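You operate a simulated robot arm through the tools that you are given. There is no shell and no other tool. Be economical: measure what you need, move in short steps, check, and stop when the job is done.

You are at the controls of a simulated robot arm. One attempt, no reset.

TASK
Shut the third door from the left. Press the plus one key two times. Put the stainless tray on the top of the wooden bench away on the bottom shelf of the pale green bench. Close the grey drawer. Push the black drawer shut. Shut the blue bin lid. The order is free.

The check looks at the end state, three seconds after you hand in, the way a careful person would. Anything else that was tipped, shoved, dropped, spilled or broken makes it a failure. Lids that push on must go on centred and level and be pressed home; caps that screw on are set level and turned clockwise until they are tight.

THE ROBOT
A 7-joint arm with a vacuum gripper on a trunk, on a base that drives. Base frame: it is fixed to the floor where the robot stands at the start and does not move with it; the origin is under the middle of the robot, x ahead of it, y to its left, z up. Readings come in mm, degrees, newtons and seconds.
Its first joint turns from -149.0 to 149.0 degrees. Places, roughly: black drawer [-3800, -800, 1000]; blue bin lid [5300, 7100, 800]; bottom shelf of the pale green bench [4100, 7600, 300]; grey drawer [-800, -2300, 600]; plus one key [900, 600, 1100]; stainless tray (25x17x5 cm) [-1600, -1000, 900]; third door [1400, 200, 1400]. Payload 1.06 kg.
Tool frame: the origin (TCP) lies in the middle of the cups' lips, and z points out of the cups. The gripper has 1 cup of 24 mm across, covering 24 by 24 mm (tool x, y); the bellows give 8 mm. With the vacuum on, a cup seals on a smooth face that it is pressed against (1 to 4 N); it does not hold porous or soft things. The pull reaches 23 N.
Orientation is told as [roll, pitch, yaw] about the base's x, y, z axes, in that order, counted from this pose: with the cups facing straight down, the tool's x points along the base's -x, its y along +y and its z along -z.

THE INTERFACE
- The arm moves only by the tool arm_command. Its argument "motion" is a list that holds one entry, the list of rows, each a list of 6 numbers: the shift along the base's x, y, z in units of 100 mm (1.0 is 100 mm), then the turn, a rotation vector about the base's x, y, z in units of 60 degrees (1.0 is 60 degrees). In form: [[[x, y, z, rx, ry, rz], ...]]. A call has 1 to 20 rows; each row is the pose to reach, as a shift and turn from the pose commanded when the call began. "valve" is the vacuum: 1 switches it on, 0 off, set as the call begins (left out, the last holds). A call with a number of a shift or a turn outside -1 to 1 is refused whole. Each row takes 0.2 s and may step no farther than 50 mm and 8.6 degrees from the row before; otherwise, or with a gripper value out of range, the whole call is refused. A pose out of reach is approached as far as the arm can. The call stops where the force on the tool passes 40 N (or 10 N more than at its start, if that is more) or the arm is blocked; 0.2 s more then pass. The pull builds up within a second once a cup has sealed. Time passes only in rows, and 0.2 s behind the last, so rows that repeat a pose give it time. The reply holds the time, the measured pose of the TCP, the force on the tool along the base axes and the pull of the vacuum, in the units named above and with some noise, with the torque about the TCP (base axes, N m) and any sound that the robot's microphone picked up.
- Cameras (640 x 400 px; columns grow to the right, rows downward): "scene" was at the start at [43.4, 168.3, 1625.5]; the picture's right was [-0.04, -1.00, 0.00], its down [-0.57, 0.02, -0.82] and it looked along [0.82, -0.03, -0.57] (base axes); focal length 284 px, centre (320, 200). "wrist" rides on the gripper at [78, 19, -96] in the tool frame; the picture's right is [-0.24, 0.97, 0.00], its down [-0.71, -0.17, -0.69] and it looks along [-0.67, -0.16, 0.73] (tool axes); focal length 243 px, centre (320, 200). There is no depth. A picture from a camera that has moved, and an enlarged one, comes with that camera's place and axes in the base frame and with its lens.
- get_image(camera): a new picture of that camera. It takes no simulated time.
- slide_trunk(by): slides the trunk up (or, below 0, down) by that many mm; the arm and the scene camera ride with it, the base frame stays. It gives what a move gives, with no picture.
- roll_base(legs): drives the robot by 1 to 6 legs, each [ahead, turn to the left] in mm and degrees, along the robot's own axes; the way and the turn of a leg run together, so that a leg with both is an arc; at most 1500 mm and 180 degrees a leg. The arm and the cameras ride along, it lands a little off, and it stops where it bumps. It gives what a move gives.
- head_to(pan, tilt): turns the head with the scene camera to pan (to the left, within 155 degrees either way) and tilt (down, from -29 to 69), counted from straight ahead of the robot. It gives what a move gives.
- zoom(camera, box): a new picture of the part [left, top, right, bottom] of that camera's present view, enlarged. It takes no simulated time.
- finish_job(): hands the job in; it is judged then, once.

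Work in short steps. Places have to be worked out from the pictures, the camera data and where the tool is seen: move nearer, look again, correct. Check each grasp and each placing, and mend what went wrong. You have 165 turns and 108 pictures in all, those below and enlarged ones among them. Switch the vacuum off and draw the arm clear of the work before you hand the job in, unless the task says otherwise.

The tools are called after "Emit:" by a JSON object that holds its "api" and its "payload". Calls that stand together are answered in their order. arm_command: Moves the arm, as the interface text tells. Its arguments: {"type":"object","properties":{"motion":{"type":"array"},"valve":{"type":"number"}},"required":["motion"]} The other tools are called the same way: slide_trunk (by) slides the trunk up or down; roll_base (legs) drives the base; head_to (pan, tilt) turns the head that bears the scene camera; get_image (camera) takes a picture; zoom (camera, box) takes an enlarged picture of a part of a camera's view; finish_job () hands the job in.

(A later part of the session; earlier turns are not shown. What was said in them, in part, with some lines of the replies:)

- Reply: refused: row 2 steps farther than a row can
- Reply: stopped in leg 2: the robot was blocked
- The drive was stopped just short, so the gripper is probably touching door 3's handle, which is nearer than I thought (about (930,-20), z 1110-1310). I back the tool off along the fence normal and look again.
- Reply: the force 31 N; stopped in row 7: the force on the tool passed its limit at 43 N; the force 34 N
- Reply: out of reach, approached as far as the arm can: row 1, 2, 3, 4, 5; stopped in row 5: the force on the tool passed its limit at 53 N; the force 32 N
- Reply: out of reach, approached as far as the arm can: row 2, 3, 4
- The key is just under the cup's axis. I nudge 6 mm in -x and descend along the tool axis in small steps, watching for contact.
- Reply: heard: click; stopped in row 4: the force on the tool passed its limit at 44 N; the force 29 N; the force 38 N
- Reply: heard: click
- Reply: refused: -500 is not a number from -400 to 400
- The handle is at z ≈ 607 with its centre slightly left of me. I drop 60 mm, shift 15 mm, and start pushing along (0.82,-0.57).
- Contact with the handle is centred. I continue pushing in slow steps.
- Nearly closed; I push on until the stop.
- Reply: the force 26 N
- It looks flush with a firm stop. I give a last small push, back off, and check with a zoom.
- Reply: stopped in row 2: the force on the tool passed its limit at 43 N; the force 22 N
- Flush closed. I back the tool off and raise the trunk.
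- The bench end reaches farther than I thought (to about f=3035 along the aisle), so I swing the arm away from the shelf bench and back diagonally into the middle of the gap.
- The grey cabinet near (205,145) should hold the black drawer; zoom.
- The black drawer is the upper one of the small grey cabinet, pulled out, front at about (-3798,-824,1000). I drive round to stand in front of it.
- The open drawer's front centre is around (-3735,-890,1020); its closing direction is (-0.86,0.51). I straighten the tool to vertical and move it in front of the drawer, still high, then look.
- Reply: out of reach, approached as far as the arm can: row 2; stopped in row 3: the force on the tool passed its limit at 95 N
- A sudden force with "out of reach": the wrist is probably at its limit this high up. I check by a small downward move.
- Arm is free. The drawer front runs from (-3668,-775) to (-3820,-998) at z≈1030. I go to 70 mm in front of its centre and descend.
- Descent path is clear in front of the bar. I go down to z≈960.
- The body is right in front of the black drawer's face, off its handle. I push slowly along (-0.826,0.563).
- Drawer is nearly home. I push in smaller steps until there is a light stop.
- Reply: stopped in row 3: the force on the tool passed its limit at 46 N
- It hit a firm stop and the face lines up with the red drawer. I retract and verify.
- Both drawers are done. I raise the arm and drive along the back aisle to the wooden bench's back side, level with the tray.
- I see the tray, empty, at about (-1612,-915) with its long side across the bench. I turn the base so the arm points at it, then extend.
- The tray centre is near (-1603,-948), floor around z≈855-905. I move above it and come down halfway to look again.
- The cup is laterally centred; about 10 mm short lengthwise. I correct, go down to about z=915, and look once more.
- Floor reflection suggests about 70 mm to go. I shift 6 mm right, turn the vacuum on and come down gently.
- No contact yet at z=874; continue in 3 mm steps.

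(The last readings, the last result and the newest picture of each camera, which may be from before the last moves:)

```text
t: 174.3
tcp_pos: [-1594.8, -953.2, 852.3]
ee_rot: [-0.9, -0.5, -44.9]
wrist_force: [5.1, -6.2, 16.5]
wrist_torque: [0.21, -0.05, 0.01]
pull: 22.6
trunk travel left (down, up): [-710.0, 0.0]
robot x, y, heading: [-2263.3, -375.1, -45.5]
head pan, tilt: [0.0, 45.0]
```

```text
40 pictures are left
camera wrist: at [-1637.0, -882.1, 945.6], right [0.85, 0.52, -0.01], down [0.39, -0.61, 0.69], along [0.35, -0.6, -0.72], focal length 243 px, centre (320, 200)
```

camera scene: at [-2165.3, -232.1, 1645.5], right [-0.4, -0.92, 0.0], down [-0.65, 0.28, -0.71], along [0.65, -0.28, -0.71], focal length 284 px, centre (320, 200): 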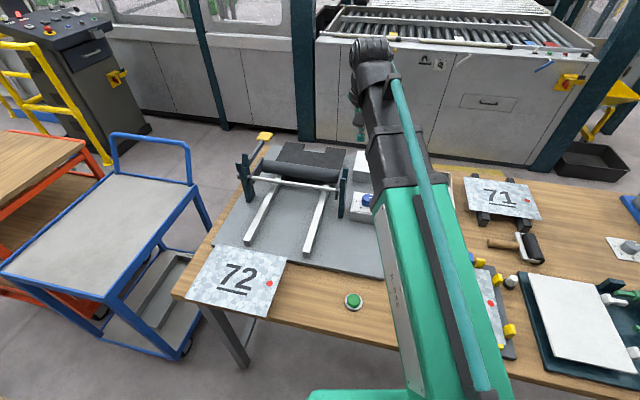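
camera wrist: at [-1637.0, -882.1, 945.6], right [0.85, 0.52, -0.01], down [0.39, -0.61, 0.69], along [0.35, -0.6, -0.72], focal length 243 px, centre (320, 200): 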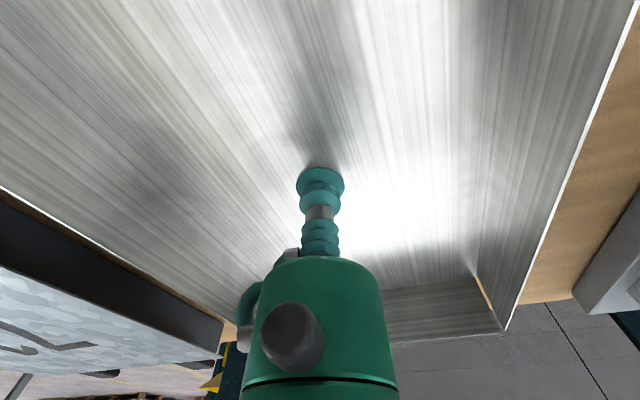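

Sealed (pull 22.6 N). I lift slowly and check the load.

Emit:
{"api": "arm_command", "payload": {"motion": [[[0, 0, 0.05, 0, 0, 0], [0, 0, 0.15, 0, 0, 0], [0, 0, 0.3, 0, 0, 0], [0, 0, 0.5, 0, 0, 0], [0, 0, 0.75, 0, 0, 0], [0, 0, 1.0, 0, 0, 0], [0, 0, 1.0, 0, 0, 0]]]}}

Emit:
{"api": "get_image", "payload": {"camera": "wrist"}}

```text
t: 175.9
tcp_pos: [-1596.9, -953.0, 949.8]
ee_rot: [-1.0, -0.2, -44.9]
wrist_force: [-0.5, -0.6, -4.5]
wrist_torque: [0.0, 0.04, 0.02]
pull: 23.1
trunk travel left (down, up): [-710.0, 0.0]
robot x, y, heading: [-2267.3, -376.1, -45.9]
head pan, tilt: [0.0, 45.0]
```

```text
39 pictures are left
camera wrist: at [-1638.4, -882.2, 1043.7], right [0.85, 0.52, -0.02], down [0.39, -0.61, 0.69], along [0.35, -0.59, -0.72], focal length 243 px, centre (320, 200)
```

wrist: 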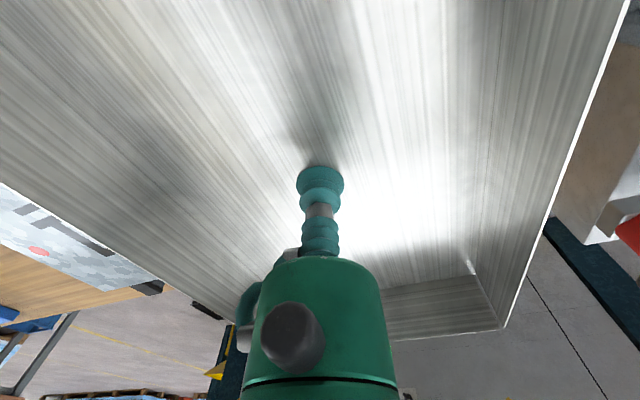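

Lifted level, ~0.46 kg. I raise further and pull the tray in toward the robot.

Emit:
{"api": "arm_command", "payload": {"motion": [[[0, 0, 0.35, 0, 0, 0], [0, 0, 0.7, 0, 0, 0], [0, 0, 1.0, 0, 0, 0]]]}}

Emit:
{"api": "arm_command", "payload": {"motion": [[[0, 0, 0.35, 0, 0, 0], [-0.15, 0.13, 0.7, 0, 0, 0], [-0.42, 0.36, 0.8, 0, 0, 0], [-0.72, 0.61, 0.8, 0, 0, 0], [-0.98, 0.85, 0.8, 0, 0, 0]]]}}

Emit:
{"api": "arm_command", "payload": {"motion": [[[-0.25, 0.22, 0, 0, 0, 0], [-0.52, 0.45, 0, 0, 0, 0], [-0.8, 0.7, 0, 0, 0, 0]]]}}

Emit:
{"api": "head_to", "payload": {"pan": 80, "tilt": 15}}

Emit:
{"api": "get_image", "payload": {"camera": "scene"}}

```text
t: 176.8
tcp_pos: [-1595.9, -951.5, 1050.2]
ee_rot: [-1.0, -0.2, -44.9]
wrist_force: [-0.1, -0.5, -3.8]
wrist_torque: [0.02, 0.02, 0.0]
pull: 23.0
trunk travel left (down, up): [-710.0, 0.0]
robot x, y, heading: [-2265.7, -376.7, -45.8]
head pan, tilt: [0.0, 45.0]
```

```text
t: 177.9
tcp_pos: [-1693.7, -866.5, 1130.8]
ee_rot: [-1.1, -0.3, -44.9]
wrist_force: [0.1, 0.3, -3.9]
wrist_torque: [0.01, 0.02, 0.0]
pull: 23.0
trunk travel left (down, up): [-710.0, 0.0]
robot x, y, heading: [-2267.4, -368.3, -46.0]
head pan, tilt: [0.0, 45.0]
```

```text
t: 178.8
tcp_pos: [-1773.4, -795.2, 1130.7]
ee_rot: [-1.0, -0.4, -44.9]
wrist_force: [-0.2, 0.2, -4.4]
wrist_torque: [0.0, -0.02, -0.01]
pull: 22.4
trunk travel left (down, up): [-710.0, 0.0]
robot x, y, heading: [-2269.7, -375.7, -45.9]
head pan, tilt: [0.0, 45.0]
```

```text
t: 180.3
tcp_pos: [-1771.8, -798.3, 1128.6]
ee_rot: [-1.0, -0.2, -44.8]
wrist_force: [0.4, 0.3, -3.8]
wrist_torque: [0.03, 0.03, 0.0]
pull: 22.4
trunk travel left (down, up): [-710.0, 0.0]
robot x, y, heading: [-2262.9, -371.7, -45.8]
head pan, tilt: [80.0, 15.0]
```

```text
38 pictures are left
camera scene: at [-2098.3, -170.6, 1692.2], right [0.56, -0.83, 0.0], down [-0.21, -0.15, -0.97], along [0.8, 0.54, -0.26], focal length 284 px, centre (320, 200)
```

scene: 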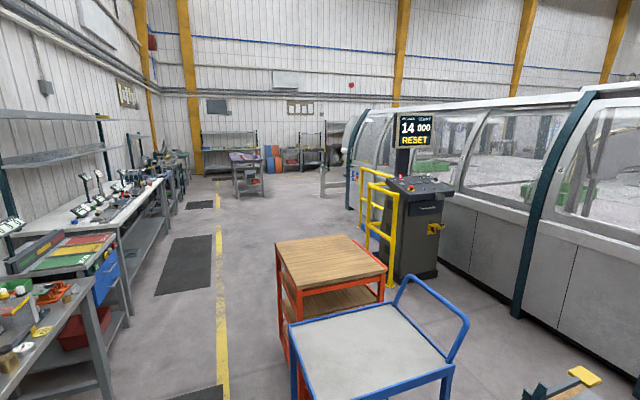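

Tray secure. The corridor ahead runs between the wall benches and the carts; I turn left and drive along its middle.

Emit:
{"api": "roll_base", "payload": {"legs": [[0, 117.4], [725, 0], [0, -16.4], [1500, 0], [600, 0]]}}

Emit:
{"api": "head_to", "payload": {"pan": -10, "tilt": 15}}

Emit:
{"api": "get_image", "payload": {"camera": "scene"}}

```text
t: 200.2
tcp_pos: [-603.3, 2664.6, 1129.2]
ee_rot: [-1.0, -0.3, 57.7]
wrist_force: [-0.5, 0.3, -4.7]
wrist_torque: [-0.06, 0.0, 0.06]
pull: 22.8
trunk travel left (down, up): [-710.0, 0.0]
robot x, y, heading: [-903.6, 2093.7, 57.0]
head pan, tilt: [80.0, 15.0]
```

```text
t: 201.8
tcp_pos: [-604.9, 2664.4, 1129.1]
ee_rot: [-1.0, -0.3, 57.8]
wrist_force: [0.5, -0.6, -3.9]
wrist_torque: [-0.05, 0.03, 0.02]
pull: 22.9
trunk travel left (down, up): [-710.0, 0.0]
robot x, y, heading: [-906.3, 2091.7, 56.9]
head pan, tilt: [-10.0, 15.0]
```

```text
37 pictures are left
camera scene: at [-1010.8, 2214.1, 1692.2], right [0.73, -0.68, 0.0], down [-0.18, -0.19, -0.97], along [0.66, 0.71, -0.26], focal length 284 px, centre (320, 200)
```

scene: 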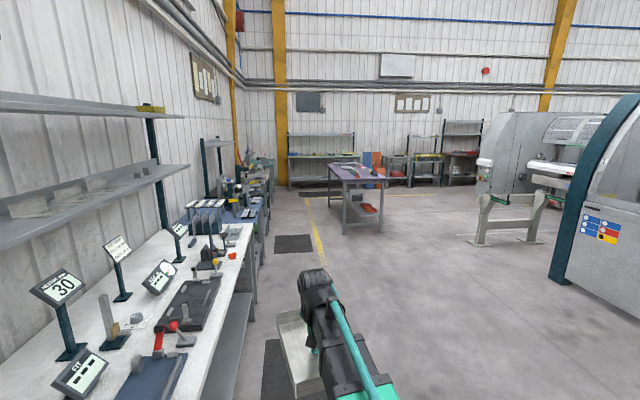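

The pale green bench is straight ahead behind the purple table; I pass left of the table.

Emit:
{"api": "roll_base", "payload": {"legs": [[0, -4], [1500, 0], [1500, 0], [1500, 0], [1000, 0]]}}

Emit:
{"api": "head_to", "payload": {"pan": -25, "tilt": 20}}

Emit:
{"api": "get_image", "payload": {"camera": "scene"}}

```text
t: 228.4
tcp_pos: [2654.0, 7058.6, 1130.0]
ee_rot: [-1.0, -0.1, 54.3]
wrist_force: [-0.3, -0.1, -3.9]
wrist_torque: [-0.03, 0.01, -0.03]
pull: 22.8
trunk travel left (down, up): [-710.0, 0.0]
robot x, y, heading: [2312.8, 6505.5, 53.9]
head pan, tilt: [-10.0, 15.0]
```

```text
t: 229.2
tcp_pos: [2654.1, 7059.3, 1129.8]
ee_rot: [-1.0, -0.2, 54.3]
wrist_force: [-0.4, 0.6, -4.0]
wrist_torque: [-0.01, -0.01, -0.01]
pull: 22.7
trunk travel left (down, up): [-710.0, 0.0]
robot x, y, heading: [2316.1, 6504.1, 53.2]
head pan, tilt: [-25.0, 20.0]
```

```text
36 pictures are left
camera scene: at [2235.5, 6615.1, 1684.1], right [0.48, -0.88, 0.0], down [-0.3, -0.16, -0.94], along [0.83, 0.45, -0.34], focal length 284 px, centre (320, 200)
```

scene: 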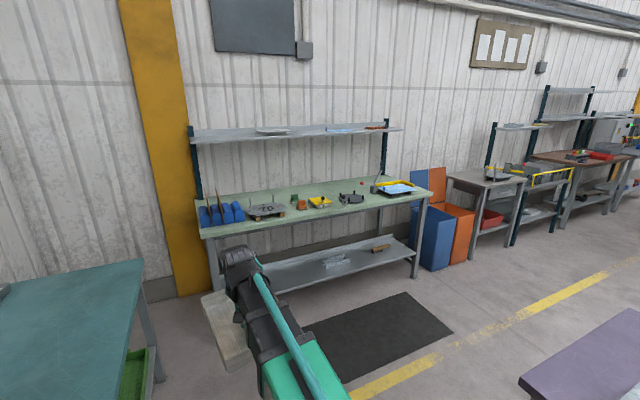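

The pale green bench and the open-lidded bins are visible. I zoom in on the bottom shelf and the bins.

Emit:
{"api": "zoom", "payload": {"camera": "scene", "box": [190, 150, 490, 320]}}

```text
2.13 times, centred on (340, 235) of scene
camera zoom: at [2235.5, 6615.1, 1684.1], right [0.48, -0.88, 0.0], down [-0.3, -0.16, -0.94], along [0.83, 0.45, -0.34], focal length 606 px, centre (277, 125)
```

zoom: 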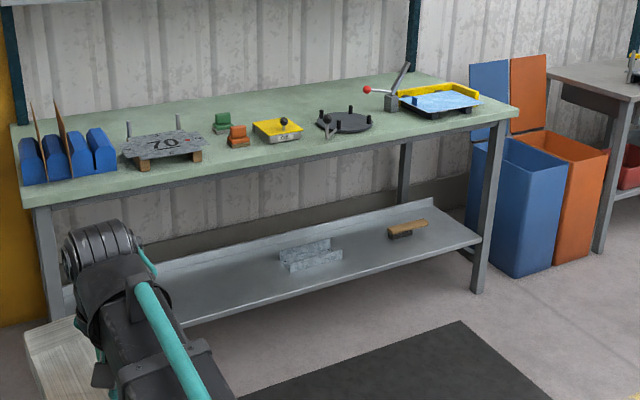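

There's free space on the left part of the bottom shelf (n from -1850 to -960). I drive to a stand in front of it, tray still clear of the bench top, then lower the trunk.

Emit:
{"api": "roll_base", "payload": {"legs": [[0, -27.6], [1030, 0], [0, 29.5]]}}

Emit:
{"api": "head_to", "payload": {"pan": 0, "tilt": 35}}

Emit:
{"api": "get_image", "payload": {"camera": "scene"}}

```text
t: 237.2
tcp_pos: [3573.4, 7487.6, 1130.2]
ee_rot: [-1.0, -0.2, 54.3]
wrist_force: [-0.5, 0.0, -4.5]
wrist_torque: [-0.04, 0.01, -0.01]
pull: 22.9
trunk travel left (down, up): [-710.0, 0.0]
robot x, y, heading: [3234.2, 6932.7, 53.4]
head pan, tilt: [-25.0, 20.0]
```

```text
t: 238.1
tcp_pos: [3573.8, 7487.8, 1129.6]
ee_rot: [-1.0, -0.2, 54.3]
wrist_force: [-1.1, -0.3, -5.3]
wrist_torque: [-0.02, 0.04, 0.02]
pull: 23.3
trunk travel left (down, up): [-710.0, 0.0]
robot x, y, heading: [3234.0, 6930.7, 53.4]
head pan, tilt: [0.0, 35.0]
```

```text
34 pictures are left
camera scene: at [3124.8, 7069.2, 1660.3], right [0.8, -0.6, 0.0], down [-0.34, -0.46, -0.82], along [0.49, 0.66, -0.57], focal length 284 px, centre (320, 200)
```

scene: 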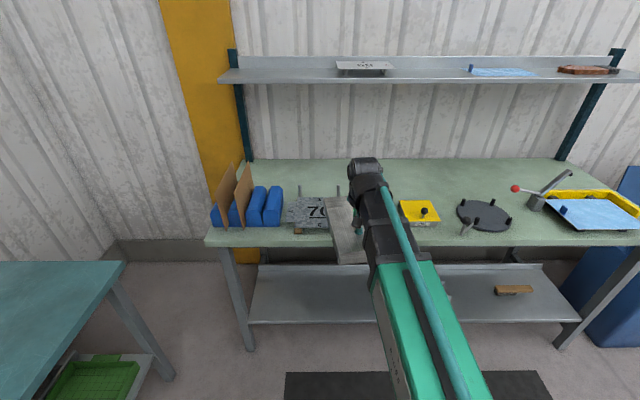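

The tray has ~60 mm clearance to the bench edge; shelf spans g≈8420-8815. I lower the trunk fully.

Emit:
{"api": "slide_trunk", "payload": {"by": -400}}

Emit:
{"api": "slide_trunk", "payload": {"by": -305}}

Emit:
{"api": "head_to", "payload": {"pan": 0, "tilt": 25}}

Emit:
{"api": "get_image", "payload": {"camera": "scene"}}

Emit:
{"api": "get_image", "payload": {"camera": "wrist"}}

```text
t: 242.0
tcp_pos: [3573.1, 7486.2, 729.5]
ee_rot: [-1.2, -0.2, 54.3]
wrist_force: [0.2, -0.3, -4.5]
wrist_torque: [0.0, 0.05, 0.03]
pull: 23.0
trunk travel left (down, up): [-310.0, 400.0]
robot x, y, heading: [3235.6, 6932.5, 53.2]
head pan, tilt: [0.0, 35.0]
```

```text
t: 245.0
tcp_pos: [3574.2, 7486.6, 424.3]
ee_rot: [-1.0, -0.3, 54.2]
wrist_force: [-0.1, -0.4, -4.0]
wrist_torque: [-0.04, 0.0, -0.03]
pull: 23.0
trunk travel left (down, up): [-5.0, 705.0]
robot x, y, heading: [3231.6, 6928.1, 53.7]
head pan, tilt: [0.0, 35.0]
```

```text
t: 245.7
tcp_pos: [3572.7, 7488.0, 424.8]
ee_rot: [-0.9, -0.2, 54.3]
wrist_force: [-1.2, 0.3, -4.3]
wrist_torque: [-0.02, 0.03, -0.04]
pull: 22.7
trunk travel left (down, up): [-5.0, 705.0]
robot x, y, heading: [3237.0, 6927.0, 53.5]
head pan, tilt: [0.0, 25.0]
```

```text
33 pictures are left
camera scene: at [3127.1, 7072.3, 970.9], right [0.8, -0.6, 0.0], down [-0.25, -0.34, -0.91], along [0.54, 0.73, -0.42], focal length 284 px, centre (320, 200)
```

scene: 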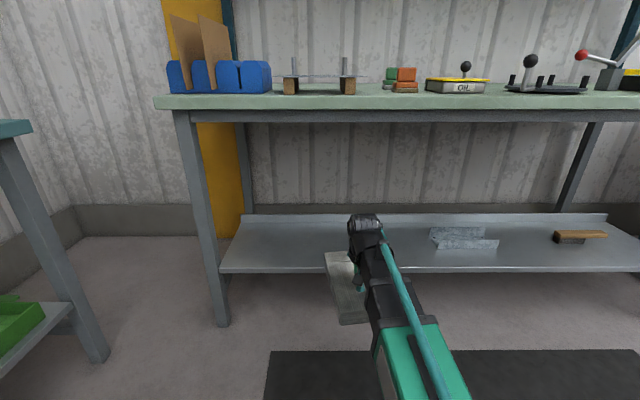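

```text
32 pictures are left
camera wrist: at [3510.1, 7435.2, 517.9], right [-0.65, 0.76, -0.02], down [0.54, 0.48, 0.69], along [0.53, 0.44, -0.72], focal length 243 px, centre (320, 200)
```

wrist: 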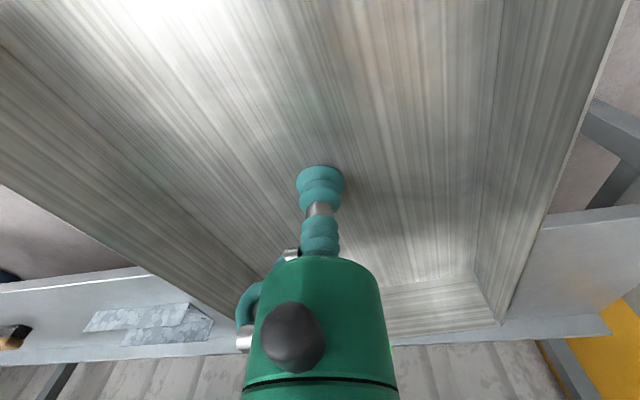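

Shelf surface is around z≈285, tray bottom at ~420, room below the top. I drive 250 mm forward so the tray goes in over the shelf.

Emit:
{"api": "roll_base", "payload": {"legs": [[250, 0]]}}

Emit:
{"api": "get_image", "payload": {"camera": "scene"}}

```text
t: 247.5
tcp_pos: [3724.0, 7687.6, 423.3]
ee_rot: [-1.1, -0.1, 54.2]
wrist_force: [0.1, -0.9, -3.9]
wrist_torque: [-0.04, 0.03, 0.0]
pull: 23.3
trunk travel left (down, up): [-5.0, 705.0]
robot x, y, heading: [3386.4, 7127.3, 53.3]
head pan, tilt: [0.0, 25.0]
```

```text
31 pictures are left
camera scene: at [3277.3, 7273.8, 971.0], right [0.8, -0.6, 0.0], down [-0.25, -0.34, -0.91], along [0.54, 0.73, -0.42], focal length 284 px, centre (320, 200)
```

scene: 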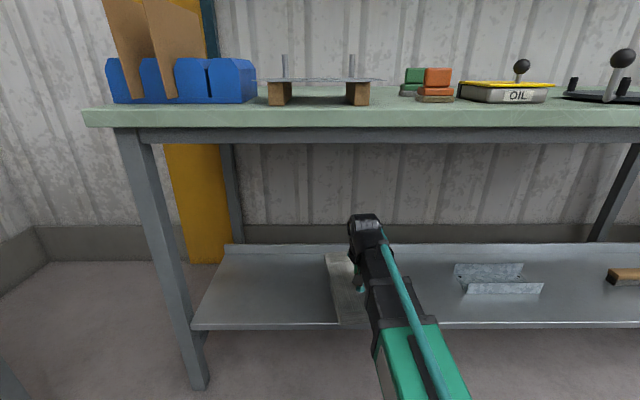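

Tray hovers over the front of the shelf. I extend ~195 mm inward in two calls, lowering a bit.

Emit:
{"api": "arm_command", "payload": {"motion": [[[0.2, 0.28, 0, 0, 0, 0], [0.4, 0.56, 0, 0, 0, 0], [0.57, 0.82, 0, 0, 0, 0]]]}}

Emit:
{"api": "arm_command", "payload": {"motion": [[[0.2, 0.28, 0, 0, 0, 0], [0.4, 0.56, -0.1, 0, 0, 0], [0.54, 0.78, -0.3, 0, 0, 0], [0.54, 0.78, -0.7, 0, 0, 0], [0.54, 0.78, -0.8, 0, 0, 0]]]}}

Emit:
{"api": "get_image", "payload": {"camera": "scene"}}

Emit:
{"api": "get_image", "payload": {"camera": "wrist"}}

```text
t: 248.3
tcp_pos: [3782.4, 7769.4, 425.2]
ee_rot: [-1.0, -0.3, 54.1]
wrist_force: [-0.3, 0.4, -4.1]
wrist_torque: [0.0, 0.0, -0.01]
pull: 22.8
trunk travel left (down, up): [-5.0, 705.0]
robot x, y, heading: [3385.3, 7135.1, 53.4]
head pan, tilt: [0.0, 25.0]
```

```text
t: 249.5
tcp_pos: [3835.3, 7847.4, 345.6]
ee_rot: [-1.1, -0.2, 54.1]
wrist_force: [-0.1, -1.1, -4.3]
wrist_torque: [-0.01, 0.03, 0.02]
pull: 22.6
trunk travel left (down, up): [-5.0, 705.0]
robot x, y, heading: [3384.7, 7130.5, 53.2]
head pan, tilt: [0.0, 25.0]
```

```text
30 pictures are left
camera scene: at [3277.3, 7273.9, 971.0], right [0.8, -0.6, 0.0], down [-0.25, -0.34, -0.91], along [0.54, 0.73, -0.42], focal length 284 px, centre (320, 200)
```

scene: 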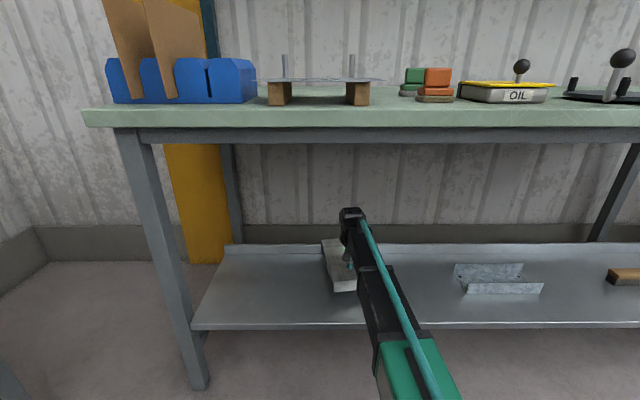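

```text
29 pictures are left
camera wrist: at [3772.1, 7796.6, 438.6], right [-0.65, 0.76, -0.02], down [0.54, 0.48, 0.69], along [0.53, 0.44, -0.72], focal length 243 px, centre (320, 200)
```

wrist: 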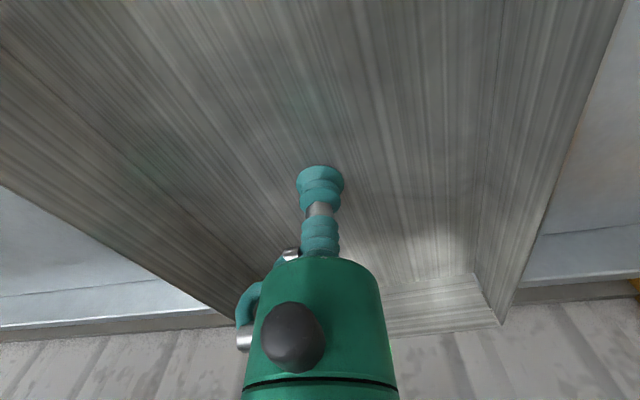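

Well inside the shelf. I lower in small steps until contact.

Emit:
{"api": "arm_command", "payload": {"motion": [[[0, 0, -0.1, 0, 0, 0], [0, 0, -0.2, 0, 0, 0], [0, 0, -0.3, 0, 0, 0], [0, 0, -0.35, 0, 0, 0], [0, 0, -0.39, 0, 0, 0]]]}}

```text
t: 250.7
tcp_pos: [3835.3, 7847.1, 304.3]
ee_rot: [-1.0, -0.2, 54.2]
wrist_force: [-0.4, -0.7, -3.1]
wrist_torque: [0.04, 0.04, 0.06]
pull: 23.2
trunk travel left (down, up): [-5.0, 705.0]
robot x, y, heading: [3385.8, 7137.1, 53.4]
head pan, tilt: [0.0, 25.0]
```

Emit:
{"api": "arm_command", "payload": {"motion": [[[0, 0, -0.03, 0, 0, 0], [0, 0, -0.06, 0, 0, 0], [0, 0, -0.08, 0, 0, 0], [0, 0, -0.1, 0, 0, 0]]]}}

```text
t: 251.7
tcp_pos: [3834.9, 7846.6, 299.1]
ee_rot: [-0.9, -0.3, 54.2]
wrist_force: [-0.4, -6.6, 18.6]
wrist_torque: [0.18, 0.06, 0.01]
pull: 23.0
trunk travel left (down, up): [-5.0, 705.0]
robot x, y, heading: [3382.1, 7133.6, 53.1]
head pan, tilt: [0.0, 25.0]
```

Contact made. I ease up a little, switch the vacuum off, wait, then lift.

Emit:
{"api": "arm_command", "payload": {"motion": [[[0, 0, 0.03, 0, 0, 0], [0, 0, 0.05, 0, 0, 0], [0, 0, 0.05, 0, 0, 0], [0, 0, 0.05, 0, 0, 0], [0, 0, 0.05, 0, 0, 0], [0, 0, 0.05, 0, 0, 0]]], "valve": 0}}

Emit:
{"api": "arm_command", "payload": {"motion": [[[0, 0, 0.05, 0, 0, 0], [0, 0, 0.1, 0, 0, 0], [0, 0, 0.25, 0, 0, 0], [0, 0, 0.5, 0, 0, 0], [0, 0, 0.9, 0, 0, 0]]]}}

Emit:
{"api": "get_image", "payload": {"camera": "wrist"}}

```text
t: 253.1
tcp_pos: [3834.8, 7847.1, 301.6]
ee_rot: [-1.1, -0.2, 54.2]
wrist_force: [-1.5, 0.7, 2.0]
wrist_torque: [0.0, -0.01, 0.0]
pull: 0.0
trunk travel left (down, up): [-5.0, 705.0]
robot x, y, heading: [3388.7, 7134.1, 53.3]
head pan, tilt: [0.0, 25.0]
```

```text
t: 254.3
tcp_pos: [3833.7, 7847.1, 390.5]
ee_rot: [-1.0, -0.2, 54.2]
wrist_force: [-0.3, -0.5, 0.2]
wrist_torque: [0.01, -0.02, -0.01]
pull: 0.1
trunk travel left (down, up): [-5.0, 705.0]
robot x, y, heading: [3386.5, 7128.7, 53.1]
head pan, tilt: [0.0, 25.0]
```

```text
28 pictures are left
camera wrist: at [3770.9, 7795.8, 484.3], right [-0.65, 0.76, -0.02], down [0.54, 0.48, 0.69], along [0.53, 0.44, -0.72], focal length 243 px, centre (320, 200)
```

wrist: 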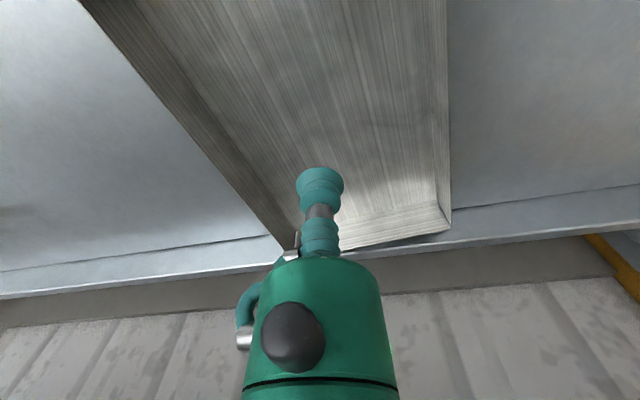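

The tray rests flat on the shelf. I back the base straight out, then raise the trunk and look at the bins.

Emit:
{"api": "arm_command", "payload": {"motion": [[[0, 0, 0.3, 0, 0, 0]]]}}

Emit:
{"api": "roll_base", "payload": {"legs": [[-600, 0]]}}

Emit:
{"api": "slide_trunk", "payload": {"by": 400}}

Emit:
{"api": "slide_trunk", "payload": {"by": 300}}

Emit:
{"api": "head_to", "payload": {"pan": -40, "tilt": 25}}

Emit:
{"api": "get_image", "payload": {"camera": "scene"}}

```text
t: 254.7
tcp_pos: [3833.8, 7847.6, 420.4]
ee_rot: [-1.0, -0.3, 54.2]
wrist_force: [0.0, 0.2, -0.8]
wrist_torque: [0.01, -0.02, 0.0]
pull: 0.2
trunk travel left (down, up): [-5.0, 705.0]
robot x, y, heading: [3384.9, 7131.9, 53.4]
head pan, tilt: [0.0, 25.0]
```

```text
t: 257.8
tcp_pos: [3495.7, 7420.6, 419.9]
ee_rot: [-1.0, -0.3, 55.3]
wrist_force: [0.1, -1.0, 0.3]
wrist_torque: [0.01, 0.03, -0.03]
pull: 0.2
trunk travel left (down, up): [-5.0, 705.0]
robot x, y, heading: [3060.0, 6697.0, 54.6]
head pan, tilt: [0.0, 25.0]
stopped in leg 1: the robot was blocked; the commanded pose is now the measured one
```

```text
t: 261.6
tcp_pos: [3495.9, 7421.7, 821.7]
ee_rot: [-1.0, -0.3, 55.3]
wrist_force: [0.4, -0.6, -0.3]
wrist_torque: [0.03, 0.0, 0.01]
pull: 0.0
trunk travel left (down, up): [-405.0, 305.0]
robot x, y, heading: [3059.1, 6701.0, 54.2]
head pan, tilt: [0.0, 25.0]
```

```text
t: 264.6
tcp_pos: [3494.3, 7421.2, 1119.9]
ee_rot: [-1.1, -0.3, 55.3]
wrist_force: [0.9, -0.4, 0.0]
wrist_torque: [-0.02, -0.02, -0.06]
pull: 0.2
trunk travel left (down, up): [-705.0, 5.0]
robot x, y, heading: [3066.5, 6695.2, 54.3]
head pan, tilt: [0.0, 25.0]
```

```text
t: 265.7
tcp_pos: [3493.6, 7421.4, 1120.3]
ee_rot: [-1.0, -0.3, 55.3]
wrist_force: [0.4, -0.2, -0.3]
wrist_torque: [-0.02, 0.0, -0.01]
pull: 0.0
trunk travel left (down, up): [-705.0, 5.0]
robot x, y, heading: [3059.8, 6701.8, 54.6]
head pan, tilt: [-40.0, 25.0]
```

```text
27 pictures are left
camera scene: at [2985.2, 6784.8, 1671.0], right [0.25, -0.97, 0.0], down [-0.41, -0.11, -0.91], along [0.88, 0.23, -0.42], focal length 284 px, centre (320, 200)
```

scene: 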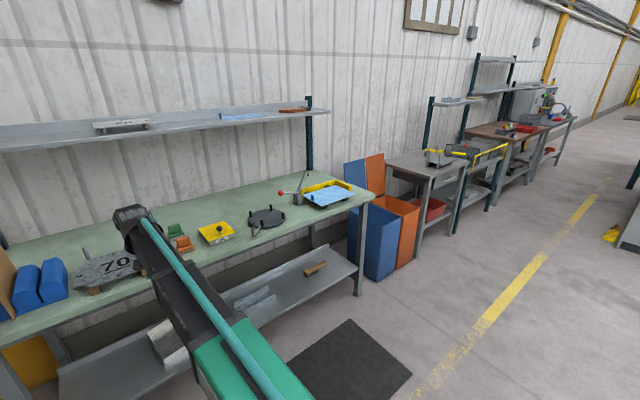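

The base bumped the purple table lightly when backing. I first move forward off it, pull the arm in and look back to check the table.

Emit:
{"api": "roll_base", "payload": {"legs": [[150, 0]]}}

Emit:
{"api": "arm_command", "payload": {"motion": [[[-0.25, -0.42, 0, 0, 0, 0], [-0.5, -0.84, 0, 0, 0, 0], [-0.57, -0.96, 0.2, 0, 0, 0]]]}}

Emit:
{"api": "arm_command", "payload": {"motion": [[[-0.25, -0.42, 0.1, 0, 0, 0], [-0.45, -0.75, 0.3, 0, 0, 0]]]}}

Emit:
{"api": "head_to", "payload": {"pan": -140, "tilt": 35}}

Emit:
{"api": "get_image", "payload": {"camera": "scene"}}

```text
t: 267.1
tcp_pos: [3582.3, 7545.6, 1120.2]
ee_rot: [-1.0, -0.2, 55.4]
wrist_force: [-0.1, 0.6, -0.4]
wrist_torque: [0.0, 0.0, -0.02]
pull: 0.1
trunk travel left (down, up): [-705.0, 5.0]
robot x, y, heading: [3146.4, 6823.0, 54.3]
head pan, tilt: [-40.0, 25.0]
```

```text
t: 267.9
tcp_pos: [3524.0, 7447.3, 1141.7]
ee_rot: [-0.9, -0.4, 55.4]
wrist_force: [-0.9, -0.8, 0.0]
wrist_torque: [0.01, 0.01, 0.04]
pull: 0.0
trunk travel left (down, up): [-705.0, 5.0]
robot x, y, heading: [3150.2, 6820.1, 54.6]
head pan, tilt: [-40.0, 25.0]
```

```text
t: 268.5
tcp_pos: [3479.9, 7371.2, 1172.5]
ee_rot: [-1.0, -0.3, 55.4]
wrist_force: [-0.2, 0.1, -0.1]
wrist_torque: [-0.04, 0.0, 0.02]
pull: 0.1
trunk travel left (down, up): [-705.0, 5.0]
robot x, y, heading: [3147.2, 6819.3, 54.5]
head pan, tilt: [-40.0, 25.0]
```

```text
t: 270.2
tcp_pos: [3478.9, 7372.7, 1170.9]
ee_rot: [-1.0, -0.3, 55.4]
wrist_force: [-0.1, 0.9, 0.2]
wrist_torque: [-0.04, -0.03, 0.03]
pull: 0.1
trunk travel left (down, up): [-705.0, 5.0]
robot x, y, heading: [3149.0, 6820.4, 54.2]
head pan, tilt: [-140.0, 35.0]
```

```text
26 pictures are left
camera scene: at [2990.6, 6796.6, 1655.2], right [-1.0, -0.08, 0.0], down [-0.05, 0.57, -0.82], along [0.07, -0.82, -0.57], focal length 284 px, centre (320, 200)
```

scene: 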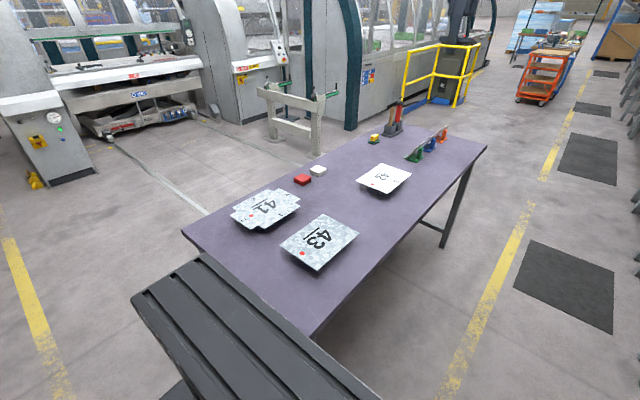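

The table and its plates are undisturbed. I move forward a little more, then drive along the bench front to stand before the blue bin.

Emit:
{"api": "roll_base", "payload": {"legs": [[120, 0], [0, -77], [1000, 0], [620, 0], [0, 70]]}}

Emit:
{"api": "head_to", "payload": {"pan": 0, "tilt": 35}}

Emit:
{"api": "get_image", "payload": {"camera": "scene"}}

Emit:
{"api": "get_image", "payload": {"camera": "wrist"}}

```text
t: 285.8
tcp_pos: [5135.6, 6812.0, 1172.5]
ee_rot: [-1.1, -0.2, 48.7]
wrist_force: [-0.1, -0.2, -0.3]
wrist_torque: [0.01, -0.02, -0.01]
pull: 0.1
trunk travel left (down, up): [-705.0, 5.0]
robot x, y, heading: [4736.5, 6301.8, 47.9]
head pan, tilt: [-140.0, 35.0]
```

```text
t: 288.0
tcp_pos: [5134.6, 6812.1, 1171.5]
ee_rot: [-1.0, -0.2, 48.6]
wrist_force: [-0.3, -0.3, 0.3]
wrist_torque: [-0.01, -0.01, 0.0]
pull: 0.2
trunk travel left (down, up): [-705.0, 5.0]
robot x, y, heading: [4739.1, 6304.7, 47.9]
head pan, tilt: [0.0, 35.0]
```

```text
25 pictures are left
camera scene: at [4643.6, 6451.1, 1655.2], right [0.74, -0.67, 0.0], down [-0.39, -0.42, -0.82], along [0.55, 0.61, -0.57], focal length 284 px, centre (320, 200)
```

scene: 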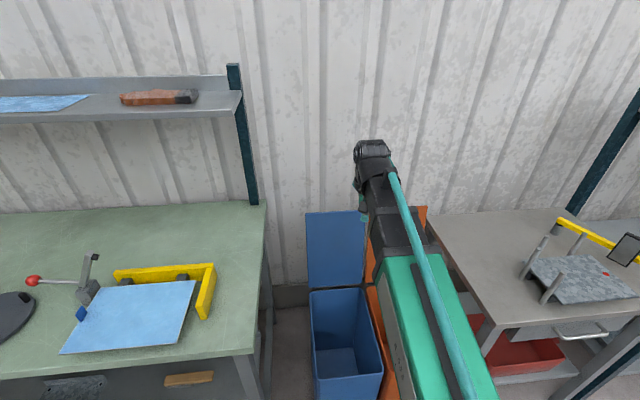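

```text
24 pictures are left
camera wrist: at [5067.1, 6766.6, 1265.3], right [-0.57, 0.82, -0.02], down [0.59, 0.42, 0.69], along [0.57, 0.39, -0.72], focal length 243 px, centre (320, 200)
```

wrist: 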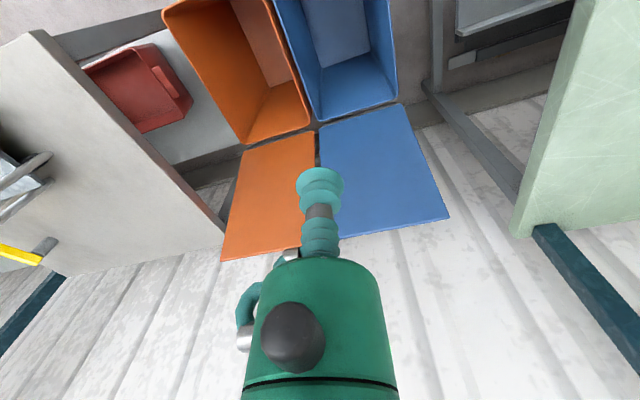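

The blue lid is standing open, leaning ~16° back: hinge at g≈8745,z≈600, top edge g≈8850,z≈947, n 188-440, with ~400 mm of space behind it. I'll go behind it with the vertical tool and draw it forward. First forward 100 mm and yaw the tool so the wrist camera sits to the side.

Emit:
{"api": "roll_base", "payload": {"legs": [[100, 0]]}}

Emit:
{"api": "arm_command", "payload": {"motion": [[[0, 0, 0, 0, 0, -0.14], [0, 0, 0, 0, 0, -0.28], [0, 0, 0, 0, 0, -0.42], [0, 0, 0, 0, 0, -0.56], [0, 0, 0, 0, 0, -0.7], [0, 0, 0, 0, 0, -0.84]]]}}

Emit:
{"api": "arm_command", "payload": {"motion": [[[0, 0, 0, 0, 0, -0.14], [0, 0, 0, 0, 0, -0.28], [0, 0, 0, 0, 0, -0.42], [0, 0, 0, 0, 0, -0.56]]]}}

Emit:
{"api": "get_image", "payload": {"camera": "wrist"}}

```text
t: 289.2
tcp_pos: [5203.6, 6888.0, 1170.5]
ee_rot: [-1.0, -0.2, 48.6]
wrist_force: [-0.1, -0.1, 0.0]
wrist_torque: [-0.02, -0.02, 0.01]
pull: 0.1
trunk travel left (down, up): [-705.0, 5.0]
robot x, y, heading: [4808.7, 6382.4, 47.7]
head pan, tilt: [0.0, 35.0]
```

```text
t: 290.6
tcp_pos: [5203.4, 6888.0, 1170.9]
ee_rot: [-1.0, -0.3, -2.0]
wrist_force: [0.0, 0.9, -0.3]
wrist_torque: [-0.02, -0.02, 0.0]
pull: 0.1
trunk travel left (down, up): [-705.0, 5.0]
robot x, y, heading: [4809.1, 6382.2, 47.5]
head pan, tilt: [0.0, 35.0]
```

```text
t: 291.6
tcp_pos: [5202.4, 6886.7, 1171.6]
ee_rot: [-1.0, -0.4, -35.6]
wrist_force: [0.0, -1.5, -0.5]
wrist_torque: [-0.01, -0.02, 0.01]
pull: 0.0
trunk travel left (down, up): [-705.0, 5.0]
robot x, y, heading: [4809.1, 6378.6, 47.9]
head pan, tilt: [0.0, 35.0]
```

```text
23 pictures are left
camera wrist: at [5150.7, 6950.0, 1265.2], right [0.76, 0.65, -0.02], down [0.48, -0.54, 0.69], along [0.44, -0.53, -0.72], focal length 243 px, centre (320, 200)
```

wrist: 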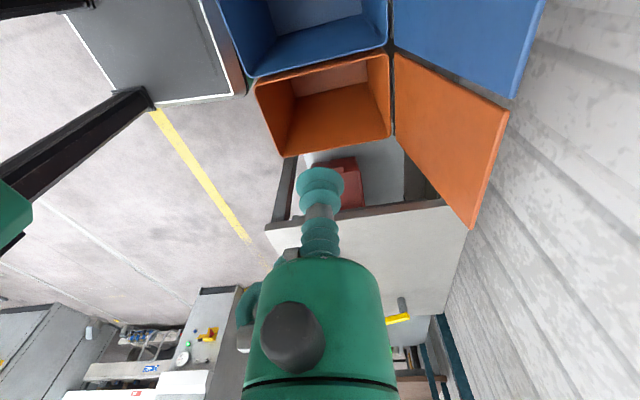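

This side view confirms the lid's top edge (g≈8840, z≈947); wall at g≈9130. I carry the tool over the lid to g≈8915, then go down behind it.

Emit:
{"api": "arm_command", "payload": {"motion": [[[0.25, 0.43, 0, 0, 0, 0], [0.5, 0.86, 0, 0, 0, 0]]]}}

Emit:
{"api": "arm_command", "payload": {"motion": [[[0.25, 0.43, 0, 0, 0, 0], [0.5, 0.86, 0, 0, 0, 0]]]}}

Emit:
{"api": "arm_command", "payload": {"motion": [[[0.25, 0.43, 0, 0, 0, 0], [0.52, 0.9, 0, 0, 0, 0], [0.52, 0.9, -0.4, 0, 0, 0], [0.52, 0.9, -0.8, 0, 0, 0]]]}}

Emit:
{"api": "get_image", "payload": {"camera": "wrist"}}

Emit:
{"api": "get_image", "payload": {"camera": "scene"}}

```text
t: 292.2
tcp_pos: [5254.6, 6975.8, 1172.1]
ee_rot: [-1.0, -0.3, -35.4]
wrist_force: [-0.4, 0.1, -0.4]
wrist_torque: [0.03, 0.02, 0.0]
pull: 0.1
trunk travel left (down, up): [-705.0, 5.0]
robot x, y, heading: [4812.0, 6378.8, 47.7]
head pan, tilt: [0.0, 35.0]
```

```text
t: 292.8
tcp_pos: [5304.9, 7060.2, 1172.9]
ee_rot: [-1.0, -0.2, -35.5]
wrist_force: [0.2, -0.1, -0.4]
wrist_torque: [-0.01, 0.03, -0.01]
pull: 0.0
trunk travel left (down, up): [-705.0, 5.0]
robot x, y, heading: [4809.1, 6374.9, 47.8]
head pan, tilt: [0.0, 35.0]
```

```text
refused: row 2 steps farther than a row can; nothing moved
```

```text
22 pictures are left
camera wrist: at [5252.3, 7122.4, 1266.0], right [0.76, 0.66, -0.02], down [0.48, -0.54, 0.69], along [0.45, -0.53, -0.72], focal length 243 px, centre (320, 200)
```

wrist: 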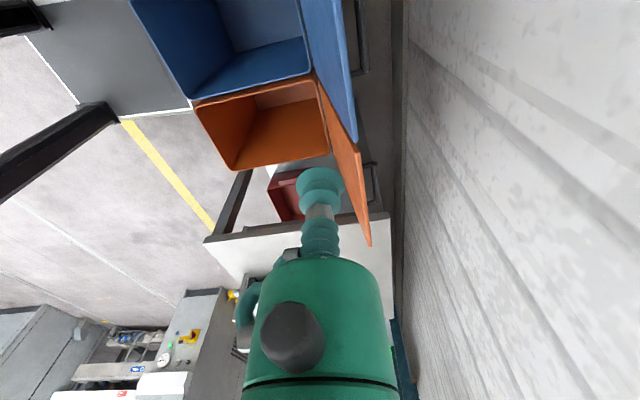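

```text
21 pictures are left
camera scene: at [4712.0, 6526.8, 1655.2], right [0.74, -0.67, 0.0], down [-0.39, -0.42, -0.82], along [0.55, 0.61, -0.57], focal length 284 px, centre (320, 200)
```

scene: 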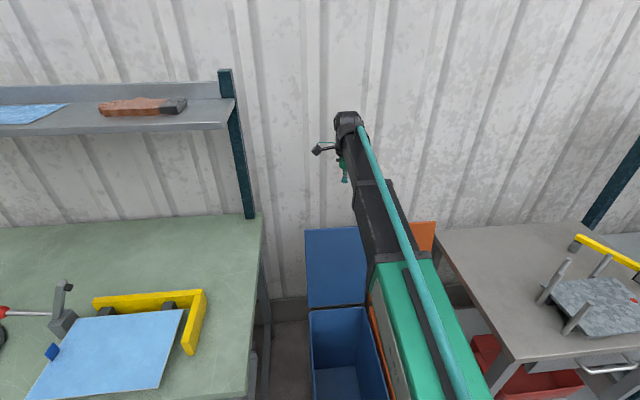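

Gap behind the lid is visible. I go the last 100 mm and descend 80 mm.

Emit:
{"api": "arm_command", "payload": {"motion": [[[0.17, 0.3, 0, 0, 0, 0], [0.34, 0.6, 0, 0, 0, 0], [0.5, 0.9, 0, 0, 0, 0], [0.5, 0.9, -0.4, 0, 0, 0], [0.5, 0.9, -0.8, 0, 0, 0]]]}}

Emit:
{"api": "get_image", "payload": {"camera": "wrist"}}

```text
t: 294.0
tcp_pos: [5352.5, 7150.1, 1090.0]
ee_rot: [-0.9, -0.4, -35.4]
wrist_force: [-0.4, 0.4, 0.0]
wrist_torque: [0.02, 0.0, -0.02]
pull: 0.0
trunk travel left (down, up): [-705.0, 5.0]
robot x, y, heading: [4807.2, 6376.9, 48.1]
head pan, tilt: [0.0, 35.0]
```

```text
20 pictures are left
camera wrist: at [5299.1, 7213.7, 1184.7], right [0.75, 0.66, -0.02], down [0.48, -0.54, 0.69], along [0.45, -0.53, -0.72], focal length 243 px, centre (320, 200)
```

wrist: 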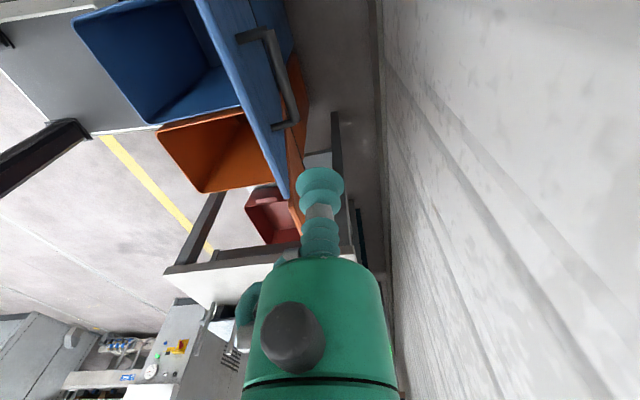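

There's a U-handle on the lid's back. I move 25 mm further out toward the wall and descend to z≈880.

Emit:
{"api": "arm_command", "payload": {"motion": [[[0.14, 0.21, 0, 0, 0, 0], [0.14, 0.21, -0.4, 0, 0, 0], [0.14, 0.21, -0.8, 0, 0, 0], [0.14, 0.21, -1.0, 0, 0, 0]]]}}

Emit:
{"api": "arm_command", "payload": {"motion": [[[0, 0, -0.3, 0, 0, 0], [0, 0, -0.6, 0, 0, 0], [0, 0, -1.0, 0, 0, 0]]]}}

Emit:
{"api": "get_image", "payload": {"camera": "wrist"}}

```text
t: 295.0
tcp_pos: [5365.8, 7168.8, 992.5]
ee_rot: [-1.0, -0.2, -35.4]
wrist_force: [-0.3, -0.8, -0.2]
wrist_torque: [0.02, 0.01, 0.01]
pull: 0.0
trunk travel left (down, up): [-705.0, 5.0]
robot x, y, heading: [4808.2, 6378.6, 47.6]
head pan, tilt: [0.0, 35.0]
```

```text
t: 295.8
tcp_pos: [5368.7, 7171.9, 891.2]
ee_rot: [-1.0, -0.3, -35.4]
wrist_force: [-0.1, -0.1, 0.4]
wrist_torque: [0.04, -0.01, -0.01]
pull: 0.0
trunk travel left (down, up): [-705.0, 5.0]
robot x, y, heading: [4807.7, 6375.6, 47.8]
head pan, tilt: [0.0, 35.0]
```

```text
19 pictures are left
camera wrist: at [5315.3, 7233.6, 985.5], right [0.75, 0.66, -0.02], down [0.48, -0.54, 0.69], along [0.44, -0.53, -0.72], focal length 243 px, centre (320, 200)
```

wrist: 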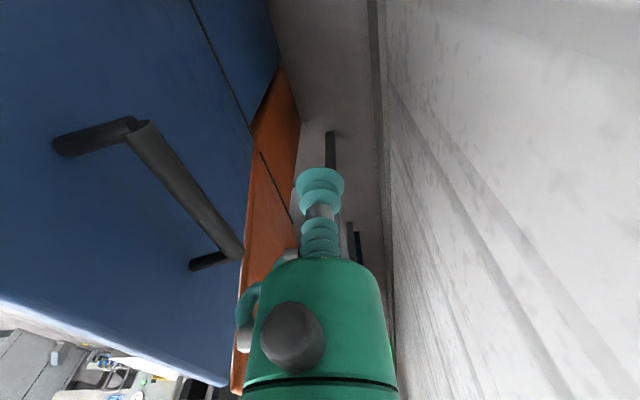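

The tool is behind the lid at handle height. I pull toward the front (-g) in small steps.

Emit:
{"api": "arm_command", "payload": {"motion": [[[-0.11, -0.16, 0, 0, 0, 0], [-0.23, -0.33, 0, 0, 0, 0], [-0.34, -0.49, 0, 0, 0, 0], [-0.46, -0.66, 0, 0, 0, 0], [-0.57, -0.82, 0, 0, 0, 0]]]}}

Emit:
{"api": "get_image", "payload": {"camera": "wrist"}}

```text
t: 297.0
tcp_pos: [5311.7, 7087.8, 893.1]
ee_rot: [-0.8, -0.4, -35.5]
wrist_force: [-0.3, 0.6, -0.3]
wrist_torque: [-0.02, 0.03, -0.03]
pull: 0.1
trunk travel left (down, up): [-705.0, 5.0]
robot x, y, heading: [4807.9, 6376.5, 47.8]
head pan, tilt: [0.0, 35.0]
```

```text
18 pictures are left
camera wrist: at [5258.7, 7150.4, 986.6], right [0.75, 0.66, -0.01], down [0.48, -0.54, 0.69], along [0.45, -0.53, -0.72], focal length 243 px, centre (320, 200)
```

wrist: 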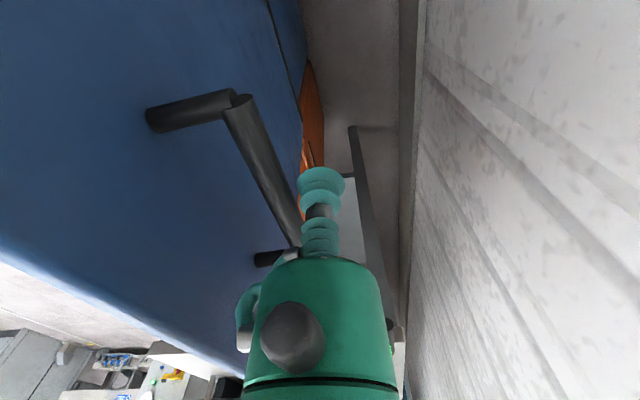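

The lid is coming forward easily. Continue another 100 mm.

Emit:
{"api": "arm_command", "payload": {"motion": [[[-0.11, -0.16, 0, 0, 0, 0], [-0.23, -0.33, 0, 0, 0, 0], [-0.34, -0.49, 0, 0, 0, 0], [-0.46, -0.66, 0, 0, 0, 0], [-0.57, -0.82, 0, 0, 0, 0]]]}}

Emit:
{"api": "get_image", "payload": {"camera": "scene"}}

```text
t: 298.2
tcp_pos: [5252.8, 7006.0, 888.7]
ee_rot: [-1.0, -0.3, -35.3]
wrist_force: [-0.2, 0.2, -0.2]
wrist_torque: [0.01, -0.03, -0.01]
pull: 0.1
trunk travel left (down, up): [-705.0, 5.0]
robot x, y, heading: [4806.7, 6381.4, 47.8]
head pan, tilt: [0.0, 35.0]
```

```text
17 pictures are left
camera scene: at [4711.5, 6526.1, 1655.3], right [0.74, -0.67, 0.0], down [-0.39, -0.42, -0.82], along [0.55, 0.61, -0.57], focal length 284 px, centre (320, 200)
```

scene: 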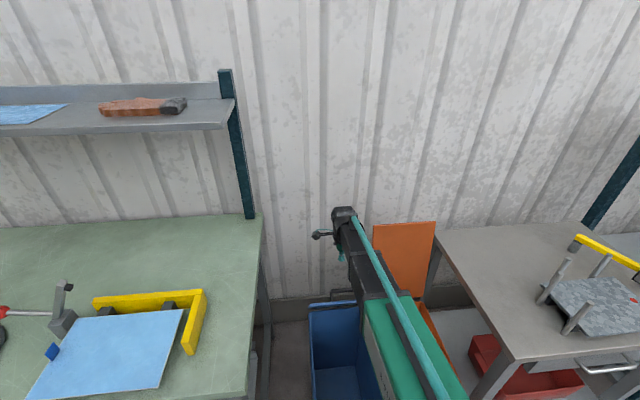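

The lid has passed vertical by ~30°. I continue and lower a bit to follow it.

Emit:
{"api": "arm_command", "payload": {"motion": [[[-0.17, -0.25, -0.1, 0, 0, 0], [-0.34, -0.49, -0.2, 0, 0, 0], [-0.57, -0.82, -0.3, 0, 0, 0], [-0.57, -0.82, -0.3, 0, 0, 0], [-0.57, -0.82, -0.3, 0, 0, 0]]]}}

Emit:
{"api": "get_image", "payload": {"camera": "wrist"}}

Emit:
{"api": "get_image", "payload": {"camera": "scene"}}

```text
t: 299.4
tcp_pos: [5196.6, 6922.9, 860.7]
ee_rot: [-1.0, -0.2, -35.4]
wrist_force: [0.3, 0.4, 0.2]
wrist_torque: [0.05, 0.0, -0.01]
pull: 0.1
trunk travel left (down, up): [-705.0, 5.0]
robot x, y, heading: [4807.5, 6375.8, 47.7]
head pan, tilt: [0.0, 35.0]
```

```text
16 pictures are left
camera wrist: at [5143.0, 6986.1, 954.3], right [0.75, 0.66, -0.02], down [0.48, -0.54, 0.69], along [0.45, -0.53, -0.72], focal length 243 px, centre (320, 200)
```

wrist: 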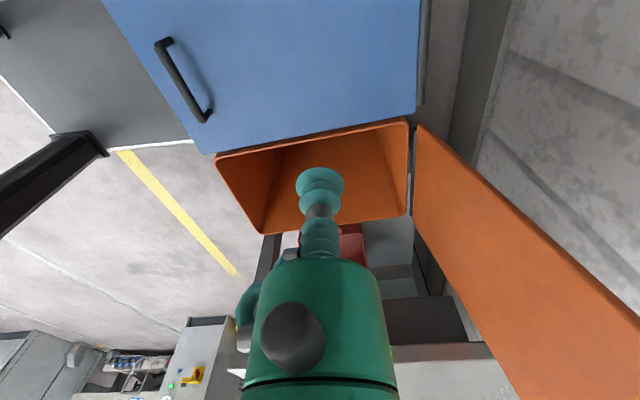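

```text
15 pictures are left
camera scene: at [4711.7, 6526.3, 1655.2], right [0.74, -0.67, 0.0], down [-0.39, -0.42, -0.82], along [0.55, 0.61, -0.57], focal length 284 px, centre (320, 200)
```

scene: 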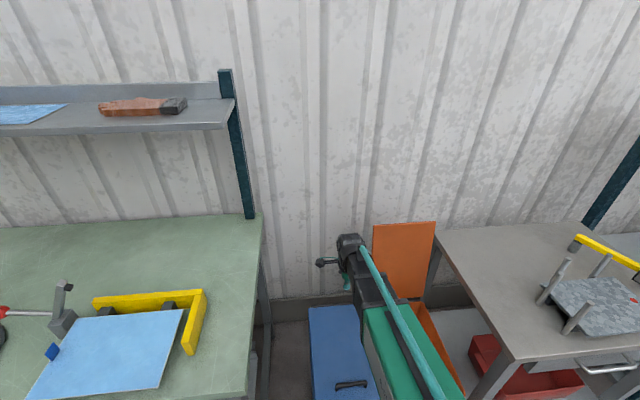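

The blue lid has fallen shut on the bin. I raise the arm clear, and look closely at the lid from a bit back.

Emit:
{"api": "arm_command", "payload": {"motion": [[[0, 0, 0.45, 0, 0, 0], [0, 0, 0.9, 0, 0, 0], [-0.2, -0.3, 1.0, 0, 0, 0]]]}}

Emit:
{"api": "roll_base", "payload": {"legs": [[-200, 0], [0, -45]]}}

Emit:
{"api": "head_to", "payload": {"pan": 50, "tilt": 35}}

Emit:
{"api": "get_image", "payload": {"camera": "scene"}}

```text
t: 300.2
tcp_pos: [5178.7, 6895.8, 961.8]
ee_rot: [-1.0, -0.3, -35.4]
wrist_force: [0.5, -0.3, -0.2]
wrist_torque: [-0.02, 0.0, -0.03]
pull: 0.1
trunk travel left (down, up): [-705.0, 5.0]
robot x, y, heading: [4809.2, 6378.2, 47.7]
head pan, tilt: [0.0, 35.0]
```

```text
t: 303.8
tcp_pos: [5300.0, 6341.3, 961.8]
ee_rot: [-1.0, -0.2, -79.7]
wrist_force: [0.5, -0.1, -0.5]
wrist_torque: [-0.01, 0.03, -0.04]
pull: 0.2
trunk travel left (down, up): [-705.0, 5.0]
robot x, y, heading: [4676.5, 6227.4, 3.3]
head pan, tilt: [0.0, 35.0]
```

```text
t: 305.0
tcp_pos: [5300.6, 6341.1, 960.7]
ee_rot: [-1.1, -0.2, -79.8]
wrist_force: [-0.9, 0.4, -0.2]
wrist_torque: [-0.02, 0.03, -0.02]
pull: 0.0
trunk travel left (down, up): [-705.0, 5.0]
robot x, y, heading: [4675.3, 6229.0, 3.5]
head pan, tilt: [50.0, 35.0]
```

```text
14 pictures are left
camera scene: at [4671.2, 6468.9, 1655.2], right [0.8, -0.6, 0.0], down [-0.34, -0.46, -0.82], along [0.49, 0.66, -0.57], focal length 284 px, centre (320, 200)
```

scene: 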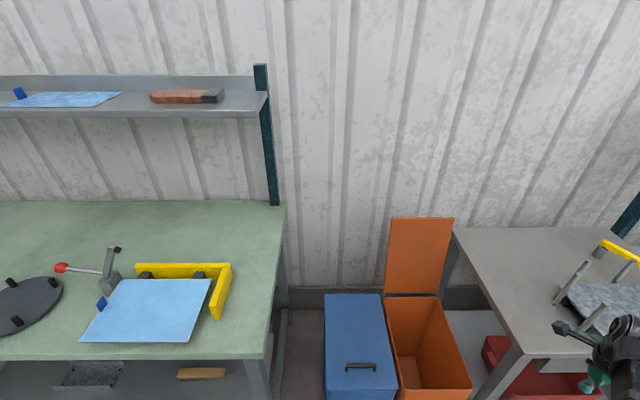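

The blue lid is flat and closed, the orange one untouched. I back away so that the arm is clear, with the vacuum off, then check the tray once more.

Emit:
{"api": "roll_base", "payload": {"legs": [[-300, 0]]}}

Emit:
{"api": "slide_trunk", "payload": {"by": -300}}

Emit:
{"api": "head_to", "payload": {"pan": 85, "tilt": 30}}

Emit:
{"api": "get_image", "payload": {"camera": "scene"}}

```text
t: 307.1
tcp_pos: [4993.3, 6322.5, 960.4]
ee_rot: [-0.9, -0.3, -79.8]
wrist_force: [-0.9, -0.2, -0.2]
wrist_torque: [-0.01, 0.0, -0.02]
pull: 0.0
trunk travel left (down, up): [-705.0, 5.0]
robot x, y, heading: [4368.3, 6211.2, 3.5]
head pan, tilt: [50.0, 35.0]
```

```text
t: 310.1
tcp_pos: [4993.8, 6322.7, 660.8]
ee_rot: [-1.1, -0.3, -79.8]
wrist_force: [0.5, 0.6, -0.4]
wrist_torque: [-0.01, 0.02, 0.02]
pull: 0.1
trunk travel left (down, up): [-405.0, 305.0]
robot x, y, heading: [4365.6, 6211.2, 3.3]
head pan, tilt: [50.0, 35.0]
```

```text
t: 311.1
tcp_pos: [4994.9, 6322.8, 661.6]
ee_rot: [-1.0, -0.3, -79.8]
wrist_force: [0.4, -0.2, -0.7]
wrist_torque: [-0.01, -0.01, 0.03]
pull: 0.1
trunk travel left (down, up): [-405.0, 305.0]
robot x, y, heading: [4367.3, 6211.5, 3.1]
head pan, tilt: [85.0, 30.0]
```

```text
13 pictures are left
camera scene: at [4315.7, 6470.4, 1363.0], right [1.0, -0.03, 0.0], down [-0.01, -0.5, -0.87], along [0.02, 0.87, -0.5], focal length 284 px, centre (320, 200)
```

scene: 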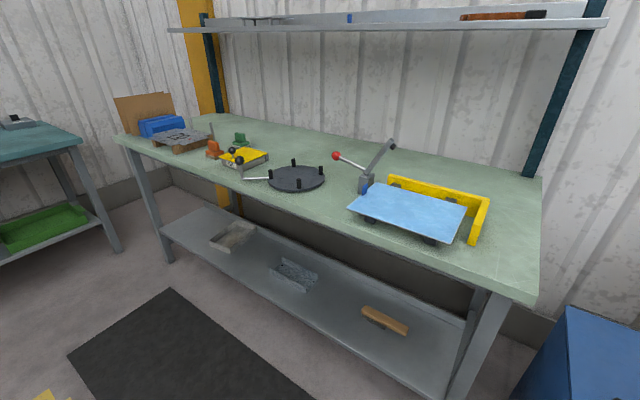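

The tray lies flat on the bottom shelf, the lid is shut, and the other items are in order. Handing in.

Emit:
{"api": "finish_job", "payload": {}}

```text
The job is handed in.
```

I finished all six tasks and handed the job in; the hand-in reply gave no verdict.

- **Third door:** slid shut against the post; the display changed from GUARD OPEN to RESET.
- **Plus one key:** pressed twice, with the program number going from 12 to 14. I left the RESET message alone, as no reset was asked for.
- **Stainless tray:** lying flat on the bottom shelf of the pale green bench.
- **Grey drawer and black drawer:** both pushed in until they hit a firm stop.
- **Blue bin lid:** closed and flat; the orange bin's lid was not touched.

While backing away from the pale green bench, the base bumped the purple table. I checked it afterwards: it had not tipped, and the plates on it looked undisturbed.
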